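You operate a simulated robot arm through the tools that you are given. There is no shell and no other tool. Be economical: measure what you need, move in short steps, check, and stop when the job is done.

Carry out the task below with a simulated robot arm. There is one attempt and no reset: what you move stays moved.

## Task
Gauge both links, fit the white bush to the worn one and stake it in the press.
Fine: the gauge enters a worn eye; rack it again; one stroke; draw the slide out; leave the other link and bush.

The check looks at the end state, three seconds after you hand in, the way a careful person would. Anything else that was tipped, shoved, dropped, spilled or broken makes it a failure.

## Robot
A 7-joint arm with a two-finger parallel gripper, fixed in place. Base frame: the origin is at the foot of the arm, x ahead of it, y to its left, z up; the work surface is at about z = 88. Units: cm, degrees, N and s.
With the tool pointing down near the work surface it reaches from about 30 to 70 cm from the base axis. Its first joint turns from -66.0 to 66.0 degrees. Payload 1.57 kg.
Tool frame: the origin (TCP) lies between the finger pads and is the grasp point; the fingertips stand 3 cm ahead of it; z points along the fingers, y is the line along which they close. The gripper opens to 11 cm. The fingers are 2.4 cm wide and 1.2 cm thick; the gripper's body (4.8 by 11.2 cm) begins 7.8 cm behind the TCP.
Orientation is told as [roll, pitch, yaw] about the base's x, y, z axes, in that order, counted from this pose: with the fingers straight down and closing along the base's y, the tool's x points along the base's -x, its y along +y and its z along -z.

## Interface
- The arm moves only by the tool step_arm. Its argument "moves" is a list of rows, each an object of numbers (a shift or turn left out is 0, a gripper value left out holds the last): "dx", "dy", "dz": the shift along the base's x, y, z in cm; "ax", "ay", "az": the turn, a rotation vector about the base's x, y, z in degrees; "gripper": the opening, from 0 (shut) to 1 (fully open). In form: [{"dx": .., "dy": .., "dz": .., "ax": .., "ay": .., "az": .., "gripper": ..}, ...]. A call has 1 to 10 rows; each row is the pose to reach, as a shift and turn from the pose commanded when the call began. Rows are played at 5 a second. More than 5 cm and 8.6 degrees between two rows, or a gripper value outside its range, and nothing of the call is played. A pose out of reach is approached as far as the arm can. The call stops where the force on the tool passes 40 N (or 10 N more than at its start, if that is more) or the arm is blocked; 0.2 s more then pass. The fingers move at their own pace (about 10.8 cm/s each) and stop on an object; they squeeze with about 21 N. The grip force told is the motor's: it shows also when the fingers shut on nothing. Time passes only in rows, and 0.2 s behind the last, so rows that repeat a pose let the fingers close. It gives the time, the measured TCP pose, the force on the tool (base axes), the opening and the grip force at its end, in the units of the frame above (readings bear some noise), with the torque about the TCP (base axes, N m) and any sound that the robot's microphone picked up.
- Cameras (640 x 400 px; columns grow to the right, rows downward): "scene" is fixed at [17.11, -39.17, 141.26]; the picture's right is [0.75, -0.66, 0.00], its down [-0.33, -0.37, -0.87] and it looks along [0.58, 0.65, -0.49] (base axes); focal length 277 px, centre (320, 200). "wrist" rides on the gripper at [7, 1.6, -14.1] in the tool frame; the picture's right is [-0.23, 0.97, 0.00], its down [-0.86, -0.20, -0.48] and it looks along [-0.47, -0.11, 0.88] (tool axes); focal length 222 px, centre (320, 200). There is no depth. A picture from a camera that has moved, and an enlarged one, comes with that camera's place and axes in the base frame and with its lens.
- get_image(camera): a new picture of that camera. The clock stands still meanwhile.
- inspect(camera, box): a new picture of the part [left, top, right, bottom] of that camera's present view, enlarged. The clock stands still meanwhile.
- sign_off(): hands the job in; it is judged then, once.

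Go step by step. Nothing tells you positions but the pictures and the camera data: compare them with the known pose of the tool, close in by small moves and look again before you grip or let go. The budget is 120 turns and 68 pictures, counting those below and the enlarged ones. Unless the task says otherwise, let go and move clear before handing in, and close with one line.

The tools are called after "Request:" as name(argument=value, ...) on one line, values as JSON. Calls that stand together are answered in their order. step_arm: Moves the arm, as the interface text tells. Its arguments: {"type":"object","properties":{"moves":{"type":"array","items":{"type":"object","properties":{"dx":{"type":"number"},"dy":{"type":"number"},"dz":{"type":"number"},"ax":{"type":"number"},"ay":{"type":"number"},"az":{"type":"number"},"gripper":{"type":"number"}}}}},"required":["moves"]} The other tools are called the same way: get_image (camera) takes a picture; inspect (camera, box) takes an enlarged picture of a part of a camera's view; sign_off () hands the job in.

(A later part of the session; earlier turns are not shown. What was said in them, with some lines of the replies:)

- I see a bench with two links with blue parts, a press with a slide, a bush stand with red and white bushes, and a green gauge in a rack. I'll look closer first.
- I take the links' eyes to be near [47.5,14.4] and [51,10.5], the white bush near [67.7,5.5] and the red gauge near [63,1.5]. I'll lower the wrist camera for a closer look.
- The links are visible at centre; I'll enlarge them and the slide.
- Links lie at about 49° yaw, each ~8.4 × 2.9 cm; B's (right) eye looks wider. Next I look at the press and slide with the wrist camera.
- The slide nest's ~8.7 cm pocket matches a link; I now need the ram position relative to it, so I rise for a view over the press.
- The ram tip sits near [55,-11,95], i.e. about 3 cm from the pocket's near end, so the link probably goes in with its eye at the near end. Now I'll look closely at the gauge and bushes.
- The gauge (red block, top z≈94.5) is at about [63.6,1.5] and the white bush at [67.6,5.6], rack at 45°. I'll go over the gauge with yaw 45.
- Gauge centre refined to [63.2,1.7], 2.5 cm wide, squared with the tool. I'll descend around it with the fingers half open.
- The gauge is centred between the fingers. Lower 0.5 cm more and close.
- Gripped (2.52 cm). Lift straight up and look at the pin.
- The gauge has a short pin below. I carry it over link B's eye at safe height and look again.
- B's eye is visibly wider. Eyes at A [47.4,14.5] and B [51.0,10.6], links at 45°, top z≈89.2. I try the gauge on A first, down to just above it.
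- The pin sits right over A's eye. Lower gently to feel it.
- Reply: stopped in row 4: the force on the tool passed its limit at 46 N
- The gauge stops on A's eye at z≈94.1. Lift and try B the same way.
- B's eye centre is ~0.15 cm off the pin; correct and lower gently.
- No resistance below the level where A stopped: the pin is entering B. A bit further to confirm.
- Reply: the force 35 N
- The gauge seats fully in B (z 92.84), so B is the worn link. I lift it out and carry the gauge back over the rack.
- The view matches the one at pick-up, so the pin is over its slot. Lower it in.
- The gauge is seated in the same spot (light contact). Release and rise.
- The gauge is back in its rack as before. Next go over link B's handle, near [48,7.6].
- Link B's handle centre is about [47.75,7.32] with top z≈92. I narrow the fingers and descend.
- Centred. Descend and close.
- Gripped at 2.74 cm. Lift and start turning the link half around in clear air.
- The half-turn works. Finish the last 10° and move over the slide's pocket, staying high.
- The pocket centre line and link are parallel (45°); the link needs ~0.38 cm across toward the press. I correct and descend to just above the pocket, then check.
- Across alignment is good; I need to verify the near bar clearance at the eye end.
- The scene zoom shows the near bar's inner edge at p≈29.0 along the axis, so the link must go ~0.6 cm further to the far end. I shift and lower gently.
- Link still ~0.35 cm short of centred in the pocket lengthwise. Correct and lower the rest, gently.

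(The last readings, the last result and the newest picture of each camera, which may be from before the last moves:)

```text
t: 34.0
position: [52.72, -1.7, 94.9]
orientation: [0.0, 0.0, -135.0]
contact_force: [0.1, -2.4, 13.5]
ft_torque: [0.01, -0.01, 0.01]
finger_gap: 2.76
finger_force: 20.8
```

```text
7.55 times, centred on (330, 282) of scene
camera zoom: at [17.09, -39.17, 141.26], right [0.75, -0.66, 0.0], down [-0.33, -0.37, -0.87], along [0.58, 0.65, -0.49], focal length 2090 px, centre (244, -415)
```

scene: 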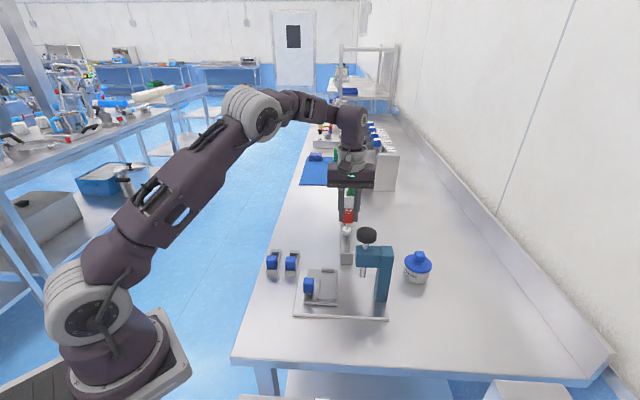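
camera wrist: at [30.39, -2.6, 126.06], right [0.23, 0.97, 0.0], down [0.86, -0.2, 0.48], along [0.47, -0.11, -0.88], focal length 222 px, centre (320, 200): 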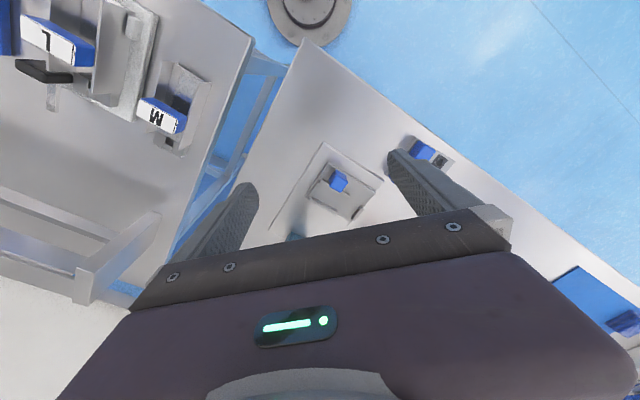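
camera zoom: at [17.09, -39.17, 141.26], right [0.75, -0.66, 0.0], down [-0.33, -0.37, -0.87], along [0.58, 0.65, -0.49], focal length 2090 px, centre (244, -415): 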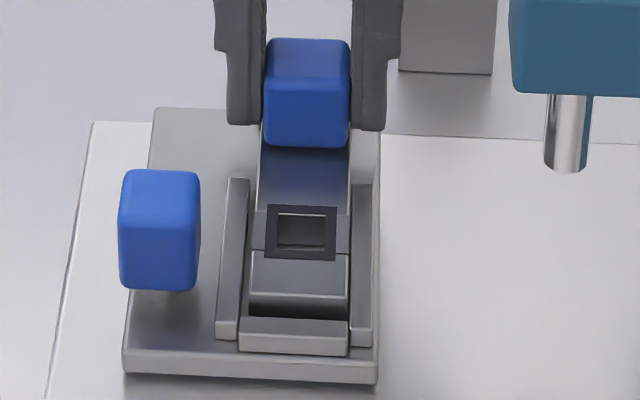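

Flat contact at z 94.9 with the near bar showing clear in front of the link: it's seated. Release and rise, then look.

Request:
step_arm(moves=[{"dz": 0.1, "gripper": 0.3}, {"dz": 0.1, "gripper": 0.4}, {"dz": 0.1, "gripper": 0.4}, {"dz": 4}, {"dz": 8.5}])

Request:
inspect(camera="wrist", box=[220, 90, 420, 220])

Request:
inspect(camera="scene", box=[290, 220, 380, 310])

```text
t: 35.2
position: [52.62, -1.82, 103.45]
orientation: [-0.2, -0.3, -135.0]
contact_force: [-0.3, 0.3, 0.5]
ft_torque: [0.02, -0.02, 0.01]
finger_gap: 4.41
finger_force: 0.0
```

```text
3.08 times, centred on (320, 155) of wrist
camera zoom: at [58.63, 1.94, 117.47], right [0.53, -0.85, 0.0], down [-0.74, -0.46, 0.48], along [-0.41, -0.25, -0.88], focal length 684 px, centre (320, 338)
```

zoom: 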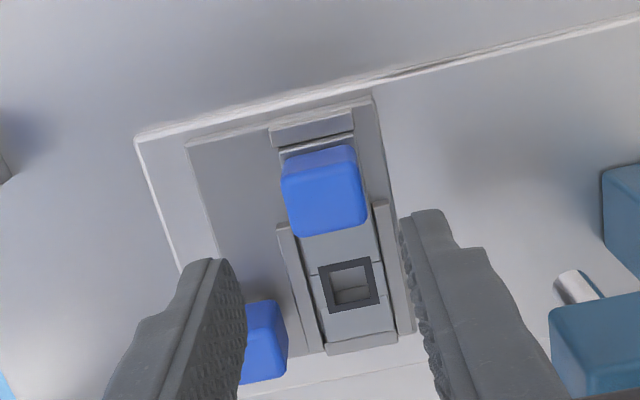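

```text
4.44 times, centred on (335, 265) of scene
camera zoom: at [17.11, -39.17, 141.26], right [0.75, -0.66, 0.0], down [-0.33, -0.37, -0.87], along [0.58, 0.65, -0.49], focal length 1231 px, centre (253, -89)
```

zoom: 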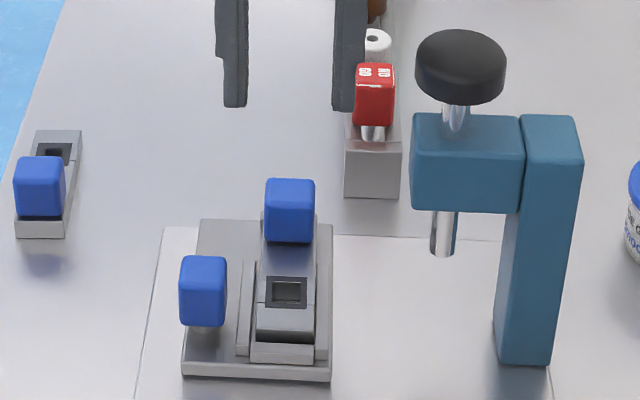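

Link B is seated in the slide's pocket, eye at about [49.1,-5.3], in line with the ram. Now I turn back to yaw 45 while moving over the white bush at [67.2,5.6].

Request:
step_arm(moves=[{"az": 8.5, "dz": 1}, {"az": 17, "dz": 2, "dy": 1}, {"az": 25.5, "dz": 2, "dx": 1, "dy": 2}, {"az": 34, "dz": 2, "dx": 3, "dy": 3}, {"az": 42.5, "dz": 2, "dx": 5, "dy": 4}, {"az": 51, "dz": 2, "dx": 7, "dy": 5}, {"az": 59.5, "dz": 2, "dx": 9, "dy": 6}, {"az": 68, "dz": 2, "dx": 11, "dy": 7}, {"az": 76.5, "dz": 2, "dx": 13, "dy": 7.4}, {"az": 85, "dz": 2, "dx": 14.6, "dy": 7.4}])

Request:
step_arm(moves=[{"az": 8.5}, {"az": 17}, {"az": 25.5}, {"az": 34}, {"az": 42.5}, {"az": 51}, {"az": 59.5}, {"az": 68}, {"az": 76.5}, {"az": 85}])

Request:
step_arm(moves=[{"az": 5, "dz": -1.5}, {"az": 10, "dz": -4}, {"az": 10, "dz": -4, "gripper": 0.4}])

Request:
inspect(camera="wrist", box=[240, 110, 400, 220])

```text
t: 37.5
position: [66.44, 5.26, 104.82]
orientation: [-1.1, 0.4, -52.2]
contact_force: [0.1, 0.6, 0.2]
ft_torque: [0.03, 0.02, 0.0]
finger_gap: 4.4
finger_force: 0.1
out of reach, approached as far as the arm can: row 10
```

```text
t: 39.6
position: [67.41, 5.52, 105.49]
orientation: [-0.1, -0.2, 35.2]
contact_force: [-0.3, 0.1, 0.8]
ft_torque: [0.0, 0.01, 0.01]
finger_gap: 4.42
finger_force: 0.0
```

```text
t: 40.5
position: [67.26, 5.66, 101.47]
orientation: [-0.1, -0.2, 45.0]
contact_force: [0.1, -1.3, 0.4]
ft_torque: [0.05, 0.01, 0.0]
finger_gap: 4.37
finger_force: 0.0
```

```text
3.64 times, centred on (320, 165) of wrist
camera zoom: at [61.05, 1.77, 115.42], right [-0.53, 0.85, 0.0], down [0.74, 0.46, 0.48], along [0.41, 0.25, -0.88], focal length 808 px, centre (320, 327)
```

zoom: 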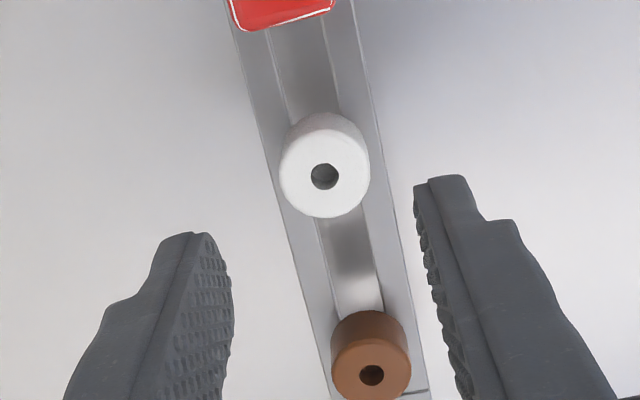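

The bush is 2.5 cm across, centred below at [67.2,5.6]. Descend, close and lift.

Request:
step_arm(moves=[{"dx": -0.07, "dy": -0.04, "dz": -3.5}, {"dx": -0.07, "dy": -0.04, "dz": -6.7}, {"dx": -0.07, "dy": -0.04, "dz": -6.7, "gripper": 0.15}, {"dx": -0.07, "dy": -0.04, "dz": -6.7}, {"dx": -0.07, "dy": -0.04, "dz": -6.7}, {"dx": -0.07, "dy": -0.04, "dz": -6.7}])

Request:
step_arm(moves=[{"dz": 1}, {"dz": 5}, {"dz": 9.5}])

Request:
inspect(camera="scene", box=[310, 150, 390, 250])

Request:
inspect(camera="wrist", box=[240, 110, 400, 220])

```text
t: 41.9
position: [67.22, 5.68, 94.84]
orientation: [-0.2, -0.3, 45.0]
contact_force: [-1.4, 3.8, 7.2]
ft_torque: [0.14, 0.2, -0.03]
finger_gap: 2.32
finger_force: 21.0
```

```text
t: 42.6
position: [67.26, 5.56, 104.36]
orientation: [-0.1, -0.2, 45.0]
contact_force: [0.0, -0.2, 0.0]
ft_torque: [-0.01, -0.01, 0.01]
finger_gap: 2.33
finger_force: 20.8
```

```text
4.00 times, centred on (350, 200) of scene
camera zoom: at [17.11, -39.17, 141.26], right [0.75, -0.66, 0.0], down [-0.33, -0.37, -0.87], along [0.58, 0.65, -0.49], focal length 1108 px, centre (200, 200)
```

zoom: 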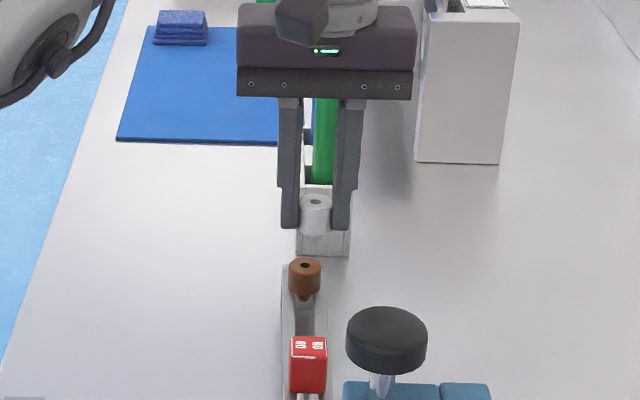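

```text
3.64 times, centred on (320, 165) of wrist
camera zoom: at [61.02, 1.73, 118.38], right [-0.53, 0.85, 0.0], down [0.74, 0.46, 0.48], along [0.41, 0.25, -0.88], focal length 808 px, centre (320, 327)
```

zoom: 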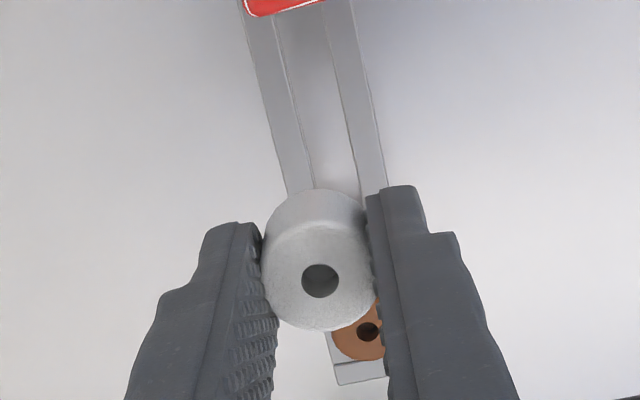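

The bush is held centred. To keep the gripper body away from the press head I'll turn to yaw -45 while carrying it toward the eye via [52,2].

Request:
step_arm(moves=[{"az": -8, "dx": -1}, {"az": -16, "dx": -2.5}, {"az": -24, "dx": -4}, {"az": -32, "dx": -6}, {"az": -40, "dx": -8, "dy": -0.5}, {"az": -48, "dx": -10, "dy": -1}, {"az": -56, "dx": -12, "dy": -1.5}, {"az": -64, "dx": -14, "dy": -2}, {"az": -72, "dx": -15, "dy": -2.5}, {"az": -80, "dx": -16, "dy": -3.5}])

Request:
step_arm(moves=[{"az": -5, "dx": -0.7, "dy": -2}, {"az": -10, "dx": -1.4, "dy": -4.5}, {"az": -10, "dx": -2.1, "dy": -7.3}, {"az": -10, "dx": -2.1, "dy": -7.3, "dz": -2}, {"az": -10, "dx": -2.1, "dy": -7.3, "dz": -2}])

Request:
inspect(camera="wrist", box=[220, 100, 420, 230])

Request:
inspect(camera="scene", box=[280, 210, 400, 310])

```text
t: 44.9
position: [51.22, 2.1, 104.29]
orientation: [-0.1, -0.2, -35.0]
contact_force: [0.7, 0.4, 0.5]
ft_torque: [-0.03, -0.01, -0.02]
finger_gap: 2.3
finger_force: 20.7
```

```text
t: 46.0
position: [49.13, -5.49, 102.25]
orientation: [-0.1, -0.2, -45.0]
contact_force: [0.3, 0.3, 0.3]
ft_torque: [0.02, 0.0, 0.0]
finger_gap: 2.33
finger_force: 21.1
```

```text
3.08 times, centred on (320, 165) of wrist
camera zoom: at [45.29, 0.68, 116.17], right [0.85, 0.53, 0.0], down [0.46, -0.74, 0.48], along [0.25, -0.41, -0.88], focal length 684 px, centre (320, 308)
```

zoom: 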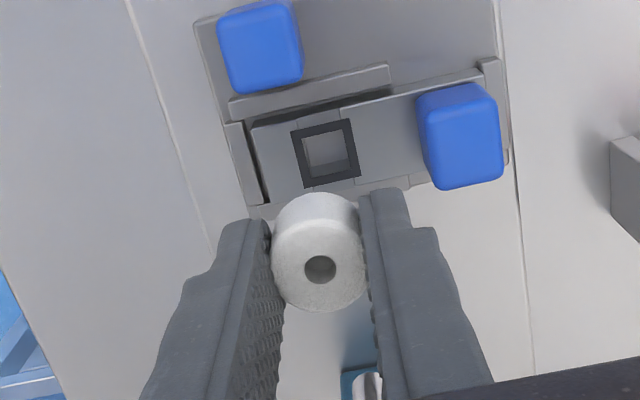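

```text
4.00 times, centred on (340, 260) of scene
camera zoom: at [17.11, -39.17, 141.26], right [0.75, -0.66, 0.0], down [-0.33, -0.37, -0.87], along [0.58, 0.65, -0.49], focal length 1108 px, centre (240, -40)
```

zoom: 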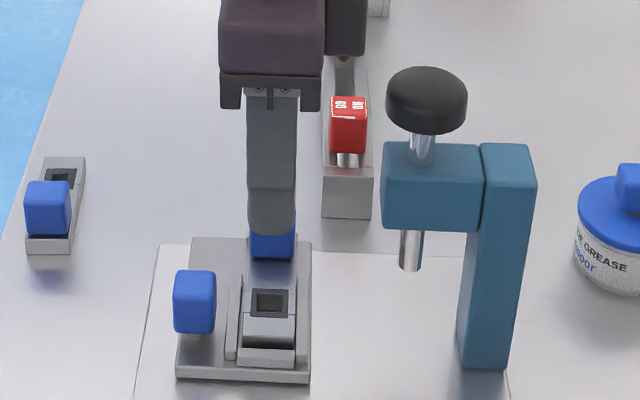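

Eye at [49.17,-5.33], bush ~0.2 cm off in y. Correct, descend to just above, and check.

Request:
step_arm(moves=[{"dx": 0.06, "dy": 0.2, "dz": -2.5}, {"dx": 0.06, "dy": 0.2, "dz": -4.7}, {"dx": 0.06, "dy": 0.2, "dz": -4.7}])

Request:
inspect(camera="scene", box=[300, 240, 360, 300])

Request:
inspect(camera="wrist", box=[240, 110, 400, 220])

```text
t: 46.9
position: [49.02, -5.16, 97.5]
orientation: [0.0, -0.2, -45.0]
contact_force: [-0.3, -0.7, -0.1]
ft_torque: [-0.04, -0.01, 0.02]
finger_gap: 2.32
finger_force: 21.1
```

```text
6.67 times, centred on (330, 270) of scene
camera zoom: at [17.11, -39.17, 141.26], right [0.75, -0.66, 0.0], down [-0.33, -0.37, -0.87], along [0.58, 0.65, -0.49], focal length 1846 px, centre (253, -267)
```

zoom: 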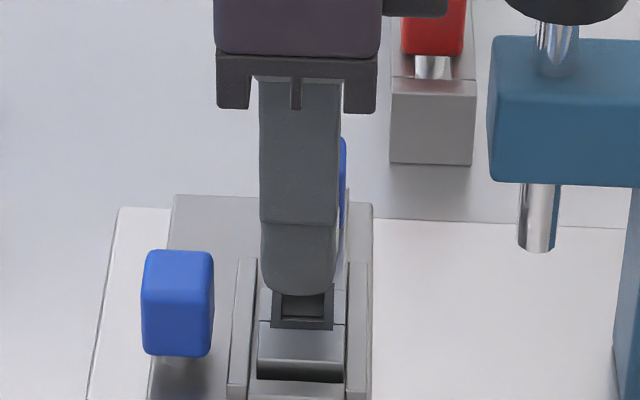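

```text
3.64 times, centred on (320, 165) of wrist
camera zoom: at [45.28, 0.89, 111.47], right [0.85, 0.53, 0.0], down [0.46, -0.74, 0.48], along [0.25, -0.41, -0.88], focal length 808 px, centre (320, 327)
```

zoom: 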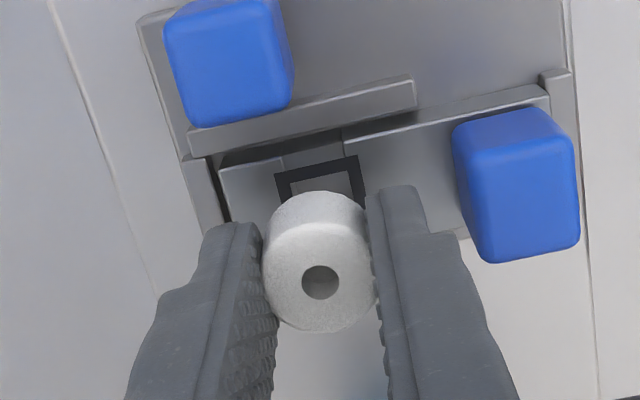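

Nearly aligned (≤0.1 cm). Nudge and lower in small steps.

Request:
step_arm(moves=[{"dx": 0.08, "dy": 0.04}, {"dx": 0.08, "dy": 0.04, "dz": -0.5}, {"dx": 0.08, "dy": 0.04, "dz": -1.0}, {"dx": 0.08, "dy": 0.04, "dz": -1.4}, {"dx": 0.08, "dy": 0.04, "dz": -1.7}, {"dx": 0.08, "dy": 0.04, "dz": -2.0}])

```text
t: 48.2
position: [49.3, -5.15, 95.43]
orientation: [-0.2, -0.2, -45.0]
contact_force: [-0.3, -0.5, 0.0]
ft_torque: [0.0, 0.01, 0.0]
finger_gap: 2.31
finger_force: 21.3
```

Request:
step_arm(moves=[{"dz": -0.25}, {"dz": -0.5}, {"dz": -0.7}, {"dz": -0.9}])

Request:
inspect(camera="wrist", box=[240, 110, 400, 220])

```text
t: 49.2
position: [49.36, -4.97, 94.56]
orientation: [-0.1, -0.2, -45.0]
contact_force: [-2.6, -0.8, 7.8]
ft_torque: [0.11, 0.07, 0.02]
finger_gap: 2.31
finger_force: 21.0
```

```text
3.64 times, centred on (320, 165) of wrist
camera zoom: at [45.39, 1.02, 108.6], right [0.85, 0.53, 0.0], down [0.46, -0.74, 0.48], along [0.25, -0.41, -0.88], focal length 808 px, centre (320, 327)
```

zoom: 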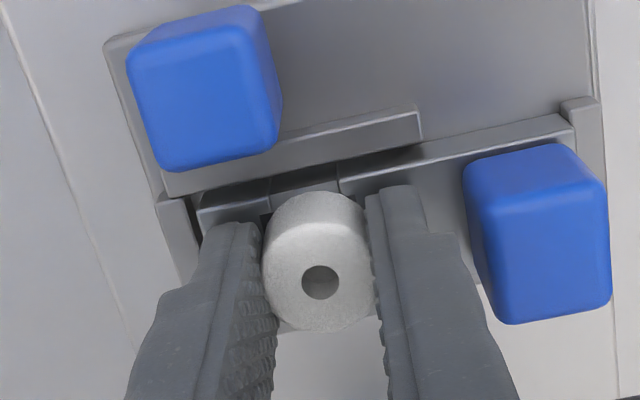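

Contact at about the predicted seat height. Press slightly to confirm, then view from the scene side.

Request:
step_arm(moves=[{"dz": -0.1}, {"dz": -0.2}])

Request:
inspect(camera="scene", box=[310, 255, 350, 295])

```text
t: 49.9
position: [49.39, -5.17, 94.59]
orientation: [0.0, -0.6, -45.1]
contact_force: [-2.8, -1.7, 9.1]
ft_torque: [0.03, 0.16, 0.05]
finger_gap: 2.33
finger_force: 20.6
stopped in row 2: the force on the tool passed its limit at 44 N (the readings are from after the stop); the commanded pose is now the measured one
```

```text
10.00 times, centred on (330, 275) of scene
camera zoom: at [17.09, -39.17, 141.26], right [0.75, -0.66, 0.0], down [-0.33, -0.37, -0.87], along [0.58, 0.65, -0.49], focal length 2770 px, centre (220, -550)
```

zoom: 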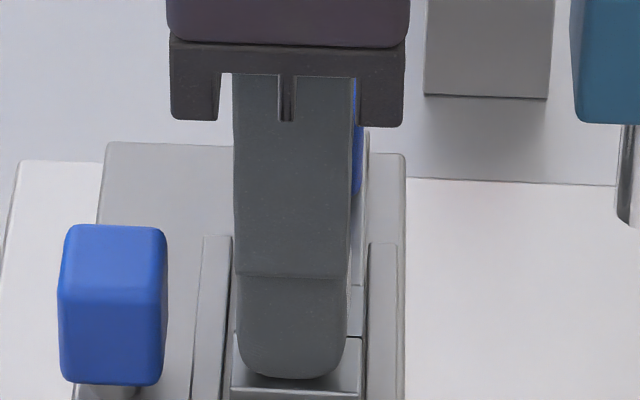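

The head's lower edge computes to link-top height, so the bush is seated. Release with a small opening and rise.

Request:
step_arm(moves=[{"dz": 0.05, "gripper": 0.25}, {"dz": 0.05, "gripper": 0.28}, {"dz": 0.05, "gripper": 0.28}, {"dz": 2}, {"dz": 6}, {"dz": 9}])

Request:
inspect(camera="wrist", box=[220, 100, 420, 230])

Request:
inspect(camera="scene", box=[290, 220, 400, 320])

```text
t: 51.2
position: [49.52, -5.03, 103.68]
orientation: [-0.1, -0.4, -45.0]
contact_force: [0.2, 0.7, -0.2]
ft_torque: [0.04, -0.04, -0.02]
finger_gap: 3.1
finger_force: 0.1
```

```text
3.08 times, centred on (320, 165) of wrist
camera zoom: at [45.59, 1.06, 117.61], right [0.85, 0.53, 0.0], down [0.46, -0.74, 0.49], along [0.26, -0.41, -0.87], focal length 684 px, centre (320, 308)
```

zoom: 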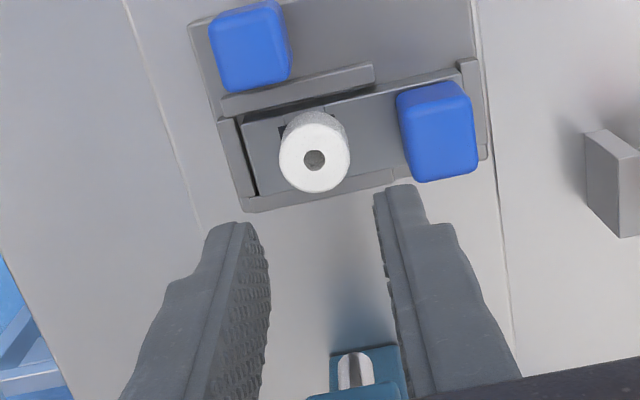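

```text
4.00 times, centred on (345, 270) of scene
camera zoom: at [17.11, -39.17, 141.26], right [0.75, -0.66, 0.0], down [-0.33, -0.37, -0.87], along [0.58, 0.65, -0.49], focal length 1108 px, centre (220, -80)
```

zoom: 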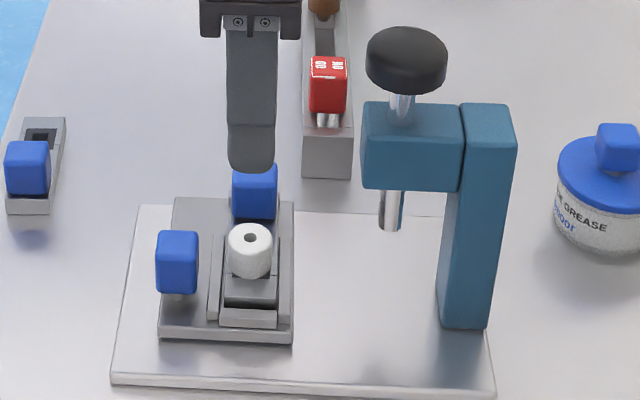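

The bush stands upright in the worn link's eye. Now the slide's handle: I'll approach at yaw -45 with the gripper leaning away from the press so its body clears the knob.

Request:
step_arm(moves=[{"dx": -1.3, "dy": 0.7, "dz": 0, "ax": -4.2, "ay": -4.2, "gripper": 0.42}, {"dx": -2.6, "dy": 1.3, "dz": 0, "ax": -8.5, "ay": -8.5}, {"dx": -3.8, "dy": 1.9, "dz": -1, "ax": -12.7, "ay": -12.7}, {"dx": -3.8, "dy": 1.9, "dz": -2, "ax": -12.7, "ay": -12.7}])

Request:
inspect(camera="wrist", box=[220, 100, 420, 230])

Request:
inspect(camera="scene", box=[280, 220, 400, 320])

```text
t: 52.2
position: [45.67, -3.27, 101.57]
orientation: [0.1, -18.5, -45.1]
contact_force: [-0.2, 0.2, -0.7]
ft_torque: [0.01, 0.02, 0.02]
finger_gap: 4.59
finger_force: 0.1
```

```text
3.08 times, centred on (320, 165) of wrist
camera zoom: at [38.9, 5.69, 112.71], right [0.84, 0.54, 0.07], down [0.32, -0.61, 0.72], along [0.43, -0.59, -0.69], focal length 684 px, centre (320, 308)
```

zoom: 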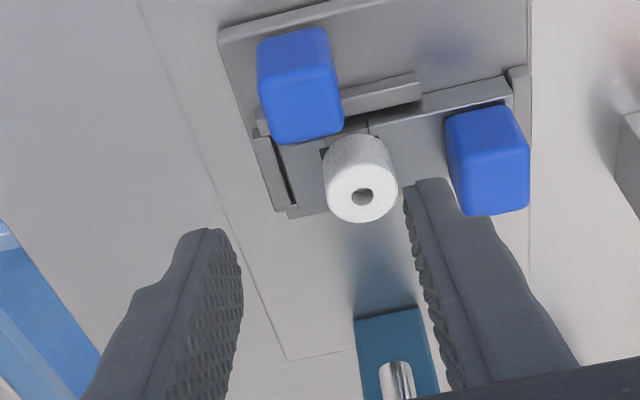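

```text
4.00 times, centred on (340, 270) of scene
camera zoom: at [17.11, -39.17, 141.26], right [0.75, -0.66, 0.0], down [-0.33, -0.37, -0.87], along [0.58, 0.65, -0.49], focal length 1108 px, centre (240, -80)
```

zoom: 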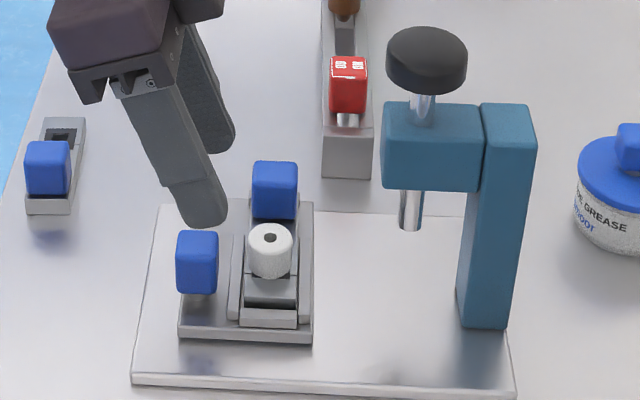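

Handle cube centred near [45.65,-3.47,92.5]. Descend with the leaning gripper and grip it.

Request:
step_arm(moves=[{"dx": -0.05, "dy": -0.2, "dz": -3}, {"dx": -0.05, "dy": -0.2, "dz": -6}, {"dx": -0.05, "dy": -0.2, "dz": -7.7}, {"dx": -0.05, "dy": -0.2, "dz": -7.7}])

Request:
inspect(camera="wrist", box=[220, 100, 420, 230])

```text
t: 53.2
position: [45.55, -3.41, 93.85]
orientation: [0.0, -18.3, -45.1]
contact_force: [0.1, 0.0, -0.1]
ft_torque: [0.03, 0.04, 0.0]
finger_gap: 4.61
finger_force: 0.1
```

```text
3.08 times, centred on (320, 165) of wrist
camera zoom: at [38.79, 5.52, 105.02], right [0.84, 0.54, 0.07], down [0.33, -0.61, 0.72], along [0.43, -0.59, -0.69], focal length 684 px, centre (320, 308)
```

zoom: 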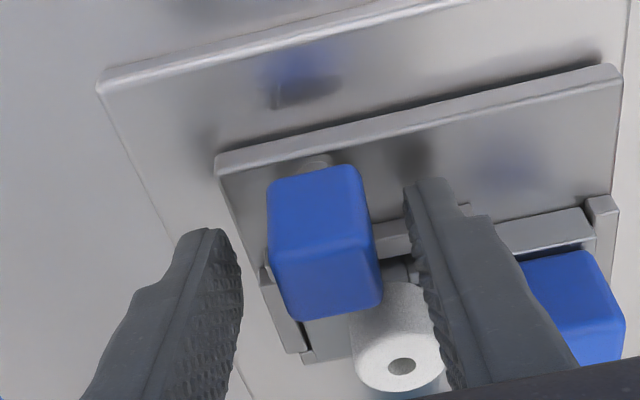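

The handle is between the fingers. Close and push the slide in along its line (to +x, -y) in steps.

Request:
step_arm(moves=[{"gripper": 0.1}, {"gripper": 0.1}, {"gripper": 0.1}, {"gripper": 0.1}])

Request:
step_arm(moves=[{"dx": 0.5, "dy": -0.5}, {"dx": 1.1, "dy": -1.1}, {"dx": 1.7, "dy": -1.7}, {"dx": 2.3, "dy": -2.3}])

Request:
inspect(camera="scene", box=[280, 220, 400, 320])

```text
t: 54.2
position: [45.84, -3.33, 93.95]
orientation: [0.3, -18.5, -44.9]
contact_force: [19.4, 20.6, -8.1]
ft_torque: [-0.67, 0.17, -0.37]
finger_gap: 2.39
finger_force: 36.1
```

```text
t: 55.2
position: [48.18, -5.6, 93.84]
orientation: [0.2, -18.6, -45.0]
contact_force: [21.8, 22.7, 12.8]
ft_torque: [-0.39, 0.35, -0.33]
finger_gap: 2.4
finger_force: 35.3
```

```text
4.00 times, centred on (340, 270) of scene
camera zoom: at [17.15, -39.1, 141.27], right [0.75, -0.66, 0.0], down [-0.33, -0.37, -0.87], along [0.58, 0.65, -0.49], focal length 1108 px, centre (240, -80)
```

zoom: 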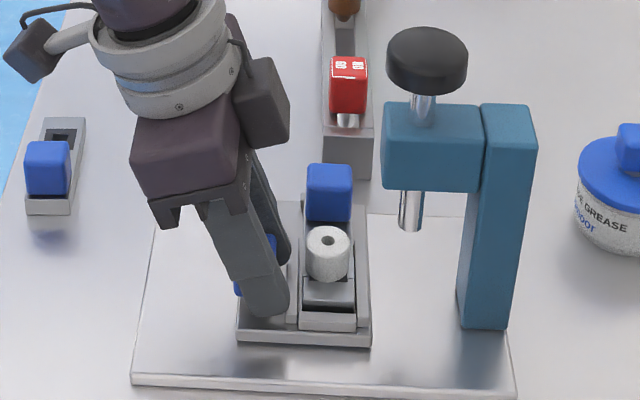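

The slide runs smoothly; a sideways grip offset is loading it, so I relieve that and keep pushing.

Request:
step_arm(moves=[{"dx": 0.25, "dy": 0.25}, {"dx": 0.75, "dy": -0.25}, {"dx": 1.35, "dy": -0.85}, {"dx": 1.95, "dy": -1.45}, {"dx": 2.45, "dy": -1.95}])

Request:
inspect(camera="scene", box=[300, 220, 400, 310])

```text
t: 56.5
position: [50.12, -7.71, 93.89]
orientation: [-0.2, -18.4, -45.2]
contact_force: [-5.0, -3.2, 24.2]
ft_torque: [0.42, -0.24, 0.31]
finger_gap: 2.38
finger_force: 36.3
```

```text
4.44 times, centred on (350, 265) of scene
camera zoom: at [17.06, -39.17, 141.27], right [0.75, -0.66, 0.0], down [-0.33, -0.37, -0.87], along [0.58, 0.65, -0.49], focal length 1231 px, centre (187, -89)
```

zoom: 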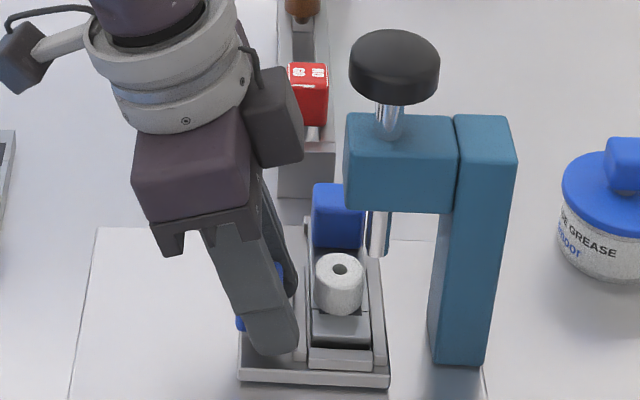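

About 2 cm remain. Continue in small steps until it stops.

Request:
step_arm(moves=[{"dx": 0.35, "dy": -0.35, "dz": 0.1}, {"dx": 0.7, "dy": -0.7, "dz": 0.1}, {"dx": 1.0, "dy": -1.0, "dz": 0.1}, {"dx": 1.3, "dy": -1.3, "dz": 0.1}])

Request:
inspect(camera="scene", box=[300, 220, 400, 310])

```text
t: 57.5
position: [51.34, -8.99, 93.84]
orientation: [-0.2, -17.9, -44.9]
contact_force: [-18.6, 14.9, -8.8]
ft_torque: [0.77, -0.41, 0.11]
finger_gap: 2.37
finger_force: 36.2
```

```text
4.44 times, centred on (350, 265) of scene
camera zoom: at [17.08, -39.13, 141.27], right [0.75, -0.66, 0.0], down [-0.33, -0.37, -0.87], along [0.58, 0.65, -0.49], focal length 1231 px, centre (187, -89)
```

zoom: 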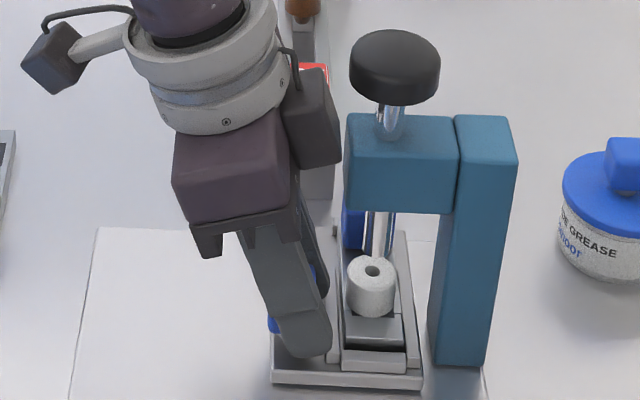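

The bush now lines up under the ram and resistance appears. A final gentle push to confirm the stop.

Request:
step_arm(moves=[{"dx": 0.1, "dy": -0.1}, {"dx": 0.2, "dy": -0.2}])

```text
t: 58.0
position: [51.71, -9.28, 93.98]
orientation: [-0.1, -18.4, -45.0]
contact_force: [-24.8, 6.5, 11.3]
ft_torque: [0.3, -0.02, 0.25]
finger_gap: 2.39
finger_force: 35.7
```

Request:
step_arm(moves=[{"dx": 0.1, "dy": -0.1}, {"dx": 0.15, "dy": -0.15}, {"dx": 0.15, "dy": -0.15}])

Request:
inspect(camera="scene", box=[300, 220, 400, 310])

```text
t: 58.5
position: [51.68, -9.25, 94.02]
orientation: [-0.1, -18.2, -45.1]
contact_force: [-11.2, 4.6, 19.0]
ft_torque: [1.19, 0.22, 0.27]
finger_gap: 2.42
finger_force: 35.8
stopped in row 2: the force on the tool passed its limit at 42 N (the readings are from after the stop); the commanded pose is now the measured one
```

```text
4.44 times, centred on (350, 265) of scene
camera zoom: at [17.05, -39.15, 141.27], right [0.75, -0.66, 0.0], down [-0.33, -0.37, -0.87], along [0.58, 0.65, -0.49], focal length 1231 px, centre (187, -89)
```

zoom: 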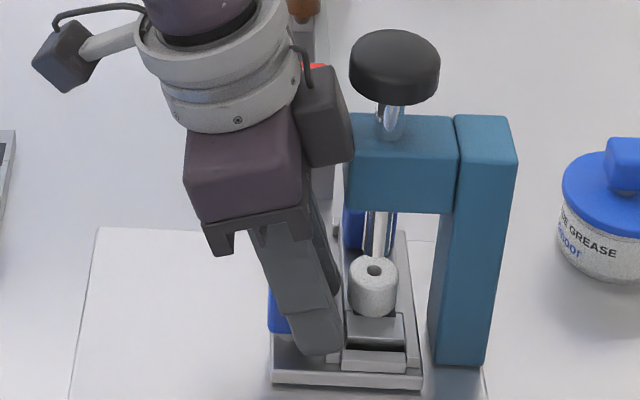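

The slide is at its stop (fingers slipped on the handle, slide unmoved), bush under the ram. Release and back off along the finger axis.

Request:
step_arm(moves=[{"gripper": 0.4}, {"gripper": 0.42}, {"gripper": 0.42}, {"dx": -1.0, "dy": 1.0, "dz": 3.8}, {"dx": -2.0, "dy": 2.0, "dz": 7.8}, {"dx": -3.5, "dy": 3.5, "dz": 11.8}, {"dx": -4.5, "dy": 4.5, "dz": 16}])

Request:
inspect(camera="scene", box=[300, 205, 400, 310])

Request:
inspect(camera="wrist", box=[220, 100, 420, 230])

```text
t: 60.1
position: [47.3, -4.88, 109.9]
orientation: [-0.1, -18.2, -45.0]
contact_force: [0.2, -0.2, -0.3]
ft_torque: [0.07, 0.01, 0.0]
finger_gap: 4.65
finger_force: 0.0
```

```text
3.81 times, centred on (350, 258) of scene
camera zoom: at [17.11, -39.17, 141.26], right [0.75, -0.66, 0.0], down [-0.33, -0.37, -0.87], along [0.58, 0.65, -0.49], focal length 1055 px, centre (206, -19)
```

zoom: 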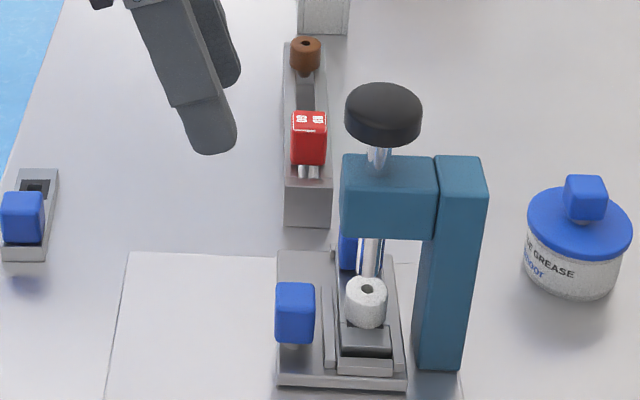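

```text
3.08 times, centred on (320, 165) of wrist
camera zoom: at [40.6, 4.16, 121.12], right [0.84, 0.53, 0.07], down [0.33, -0.61, 0.72], along [0.43, -0.59, -0.69], focal length 684 px, centre (320, 308)
```

zoom: 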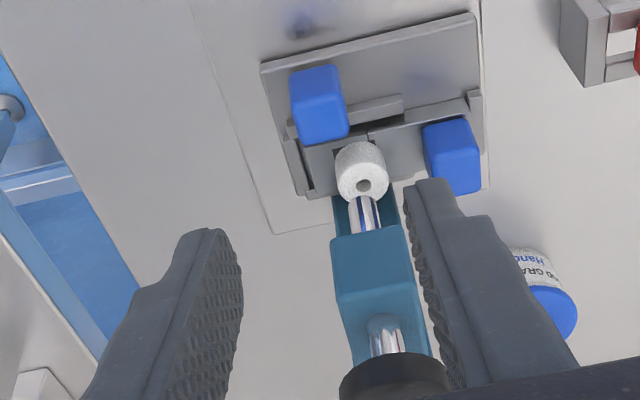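

Everything is aligned: knob top at about [54.9,-11.1,107.5]. I straighten the tool, close the fingers and go above the knob.

Request:
step_arm(moves=[{"dz": 2, "ax": 4.2, "ay": 4.2, "gripper": 0}, {"dz": 4, "ax": 8.5, "ay": 8.5}, {"dz": 5.5, "ax": 12.85, "ay": 12.85}, {"dx": 2.5, "dy": -2, "dz": 5.5, "ax": 12.85, "ay": 12.85}, {"dx": 5, "dy": -4.1, "dz": 5.5, "ax": 12.85, "ay": 12.85}, {"dx": 7.6, "dy": -6.2, "dz": 5.5, "ax": 12.85, "ay": 12.85}, {"dx": 7.6, "dy": -6.2, "dz": 5.5, "ax": 12.85, "ay": 12.85}])

Request:
get_image(camera="wrist")

```text
t: 61.7
position: [54.7, -10.97, 115.43]
orientation: [-0.1, -0.1, -45.1]
contact_force: [0.5, 0.1, -0.6]
ft_torque: [0.02, 0.05, -0.02]
finger_gap: 0.0
finger_force: 21.0
```

```text
2 pictures are left
camera wrist: at [50.93, -4.87, 129.54], right [0.85, 0.53, 0.0], down [0.46, -0.74, 0.48], along [0.25, -0.41, -0.88], focal length 222 px, centre (320, 200)
```

wrist: 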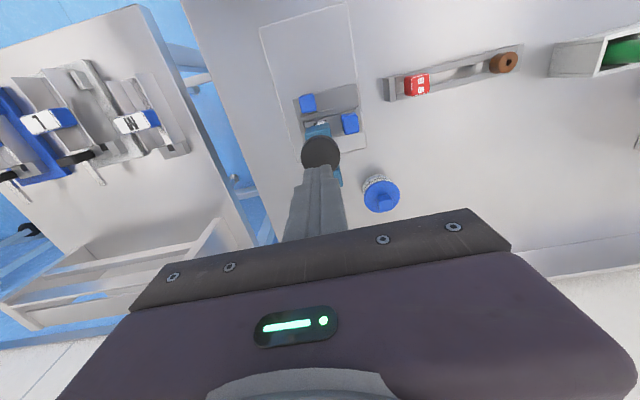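

The fingertips are over the knob's centre. Press down steadily.

Request:
step_arm(moves=[{"dz": -2}, {"dz": -4}, {"dz": -4.6}, {"dz": -5.1}, {"dz": -5.6}, {"dz": -6.1}, {"dz": -6.6}, {"dz": -7.1}, {"dz": -7.6}, {"dz": -8.1}])

```text
t: 63.4
position: [54.84, -10.9, 109.2]
orientation: [0.1, -0.3, -45.0]
contact_force: [-7.4, 2.7, 17.3]
ft_torque: [0.22, 0.37, 0.04]
finger_gap: 0.0
finger_force: 21.5
stopped in row 8: the force on the tool passed its limit at 48 N (the readings are from after the stop); the commanded pose is now the measured one
```

Contact at about 109.2. Keep the pressure and continue the same stroke downward in finer steps.

Request:
step_arm(moves=[{"dz": -0.15}, {"dz": -0.3}, {"dz": -0.45}, {"dz": -0.6}, {"dz": -0.75}, {"dz": -0.9}, {"dz": -1.05}, {"dz": -1.2}, {"dz": -1.35}, {"dz": -1.5}])

```text
t: 63.9
position: [54.85, -11.08, 109.19]
orientation: [0.2, -0.4, -45.0]
contact_force: [-8.8, 2.4, 16.5]
ft_torque: [0.21, 0.36, 0.04]
finger_gap: 0.0
finger_force: 21.1
stopped in row 2: the force on the tool passed its limit at 44 N (the readings are from after the stop); the commanded pose is now the measured one
```

It's solid here; I check whether the ram has come down.

Request:
inspect(camera="scene", box=[310, 205, 410, 310])

```text
3.81 times, centred on (360, 258) of scene
camera zoom: at [17.06, -39.15, 141.27], right [0.75, -0.66, 0.0], down [-0.33, -0.37, -0.87], along [0.58, 0.65, -0.49], focal length 1055 px, centre (168, -19)
```

zoom: 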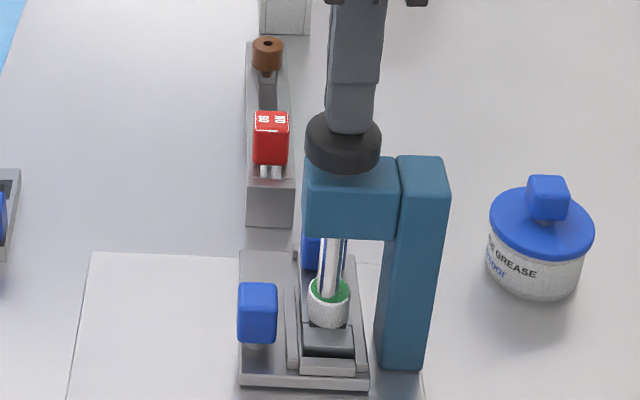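

The ram is fully down and a green ring shows on the bush: staked. I rise slowly, watching whether the knob follows on its spring.

Request:
step_arm(moves=[{"dz": 0.4}, {"dz": 0.8}, {"dz": 0.8}])

Request:
step_arm(moves=[{"dz": 0.5}, {"dz": 3}, {"dz": 6}])

```text
t: 64.7
position: [55.01, -11.03, 109.79]
orientation: [0.2, -0.4, -45.0]
contact_force: [1.3, 1.6, 4.9]
ft_torque: [0.05, 0.0, 0.0]
finger_gap: 0.0
finger_force: 20.9
```

```text
t: 65.5
position: [54.9, -11.1, 116.01]
orientation: [0.2, -0.4, -45.0]
contact_force: [-1.0, 0.8, -0.2]
ft_torque: [0.03, -0.02, 0.02]
finger_gap: 0.0
finger_force: 21.0
```

A spring force followed the rise, so the ram returned. Now move back to the leaning approach pose for the slide handle.

Request:
step_arm(moves=[{"dx": -2.7, "dy": 2.2}, {"dx": -5.4, "dy": 4.5, "gripper": 0.42}, {"dx": -8.2, "dy": 6.8}, {"dx": -8.2, "dy": 6.8, "dz": -1, "ax": -4.2, "ay": -4.2}, {"dx": -8.2, "dy": 6.8, "dz": -3, "ax": -8.5, "ay": -8.5}, {"dx": -8.2, "dy": 6.8, "dz": -6, "ax": -12.8, "ay": -12.8}, {"dx": -8.2, "dy": 6.8, "dz": -6, "ax": -12.8, "ay": -12.8}])

```text
t: 67.1
position: [46.77, -4.29, 109.87]
orientation: [0.2, -18.6, -45.0]
contact_force: [0.0, -0.1, 0.1]
ft_torque: [-0.04, -0.01, 0.03]
finger_gap: 4.61
finger_force: 0.0
```

Descend along the reverse of the earlier retreat path and grip the handle again.

Request:
step_arm(moves=[{"dx": 1, "dy": -1, "dz": -4.2}, {"dx": 2.4, "dy": -2.4, "dz": -8.2}, {"dx": 3.4, "dy": -3.4, "dz": -12.2}, {"dx": 4.4, "dy": -4.5, "dz": -15.9}, {"dx": 4.4, "dy": -4.5, "dz": -15.9}])

Request:
step_arm(moves=[{"gripper": 0.1}, {"gripper": 0.1}, {"gripper": 0.1}, {"gripper": 0.1}])

```text
t: 68.3
position: [51.44, -8.76, 93.91]
orientation: [0.2, -18.5, -45.0]
contact_force: [0.0, -0.1, 0.0]
ft_torque: [0.03, 0.0, 0.0]
finger_gap: 4.59
finger_force: 0.1
```

```text
t: 69.3
position: [51.22, -8.83, 93.87]
orientation: [0.1, -18.4, -45.1]
contact_force: [-10.5, -13.2, -7.1]
ft_torque: [-0.95, -0.59, 0.18]
finger_gap: 2.42
finger_force: 35.8
```

Handle gripped. Draw the slide out.

Request:
step_arm(moves=[{"dx": -0.3, "dy": 0.15}, {"dx": -0.8, "dy": 0.6}, {"dx": -1.4, "dy": 1.2}, {"dx": -2.0, "dy": 1.8}, {"dx": -2.6, "dy": 2.4}, {"dx": -3.2, "dy": 3.0}])

Request:
step_arm(moves=[{"dx": -0.5, "dy": 0.5}, {"dx": -1.0, "dy": 1.0}, {"dx": -1.5, "dy": 1.5}, {"dx": -2.0, "dy": 2.0}, {"dx": -2.35, "dy": 2.35}])

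```text
t: 70.7
position: [48.16, -5.65, 93.89]
orientation: [0.5, -18.7, -45.0]
contact_force: [5.9, 4.9, 0.8]
ft_torque: [0.14, 1.47, -0.61]
finger_gap: 2.4
finger_force: 36.5
```

```text
t: 71.9
position: [45.65, -3.22, 93.99]
orientation: [0.2, -18.6, -44.9]
contact_force: [14.3, 13.5, 8.2]
ft_torque: [0.2, 1.28, -0.64]
finger_gap: 2.4
finger_force: 35.9
```

Almost at the start position; pull slightly further to the out-stop.

Request:
step_arm(moves=[{"dx": 0.05, "dy": 0.2}, {"dx": -0.05, "dy": 0.3}, {"dx": -0.1, "dy": 0.4}])

```text
t: 72.7
position: [45.56, -3.15, 93.89]
orientation: [0.2, -18.6, -45.2]
contact_force: [16.9, -16.0, -7.7]
ft_torque: [-0.52, 0.13, 0.23]
finger_gap: 2.41
finger_force: 36.4
```

Resistance at the out-stop: the slide is fully drawn out. Release, back away, and take the last picture.

Request:
step_arm(moves=[{"dx": 0.1, "dy": -0.1, "gripper": 0.3}, {"dx": 0.1, "dy": -0.1, "gripper": 0.42}, {"dx": 0.1, "dy": -0.1, "gripper": 0.42}, {"dx": -0.9, "dy": 0.9, "dz": 3.8}, {"dx": -1.9, "dy": 1.9, "dz": 7.8}, {"dx": -2.9, "dy": 2.9, "dz": 11.8}, {"dx": -3.5, "dy": 3.5, "dz": 16}])

Request:
inspect(camera="scene", box=[250, 195, 410, 310])

```text
t: 74.3
position: [42.03, 0.51, 109.95]
orientation: [0.3, -18.5, -45.0]
contact_force: [-0.1, 0.8, 0.3]
ft_torque: [-0.04, -0.01, -0.01]
finger_gap: 4.62
finger_force: 0.0
```

```text
3.48 times, centred on (330, 252) of scene
camera zoom: at [17.11, -39.17, 141.26], right [0.75, -0.66, 0.0], down [-0.33, -0.37, -0.87], along [0.58, 0.65, -0.49], focal length 963 px, centre (285, 17)
```

zoom: 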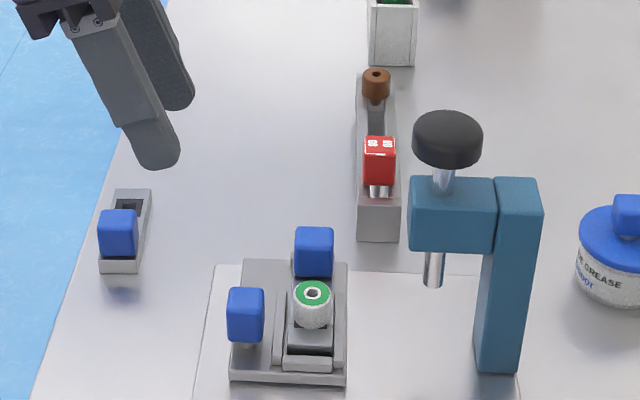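

The slide is out, with the worn link and its staked white bush (green ring) in it. The ram is up, the gauge is racked, and the other link and the brown bush haven't been disturbed. The arm is clear, so I'm handing in.

Request:
sign_off()

```text
The job is handed in.
```

I gauged both links: the gauge stopped on the left one and went fully into the right one. I fitted the white bush to that worn link, staked it in one stroke and drew the slide out. The gauge is back in its rack, and the brown bush and the other link are where they were.
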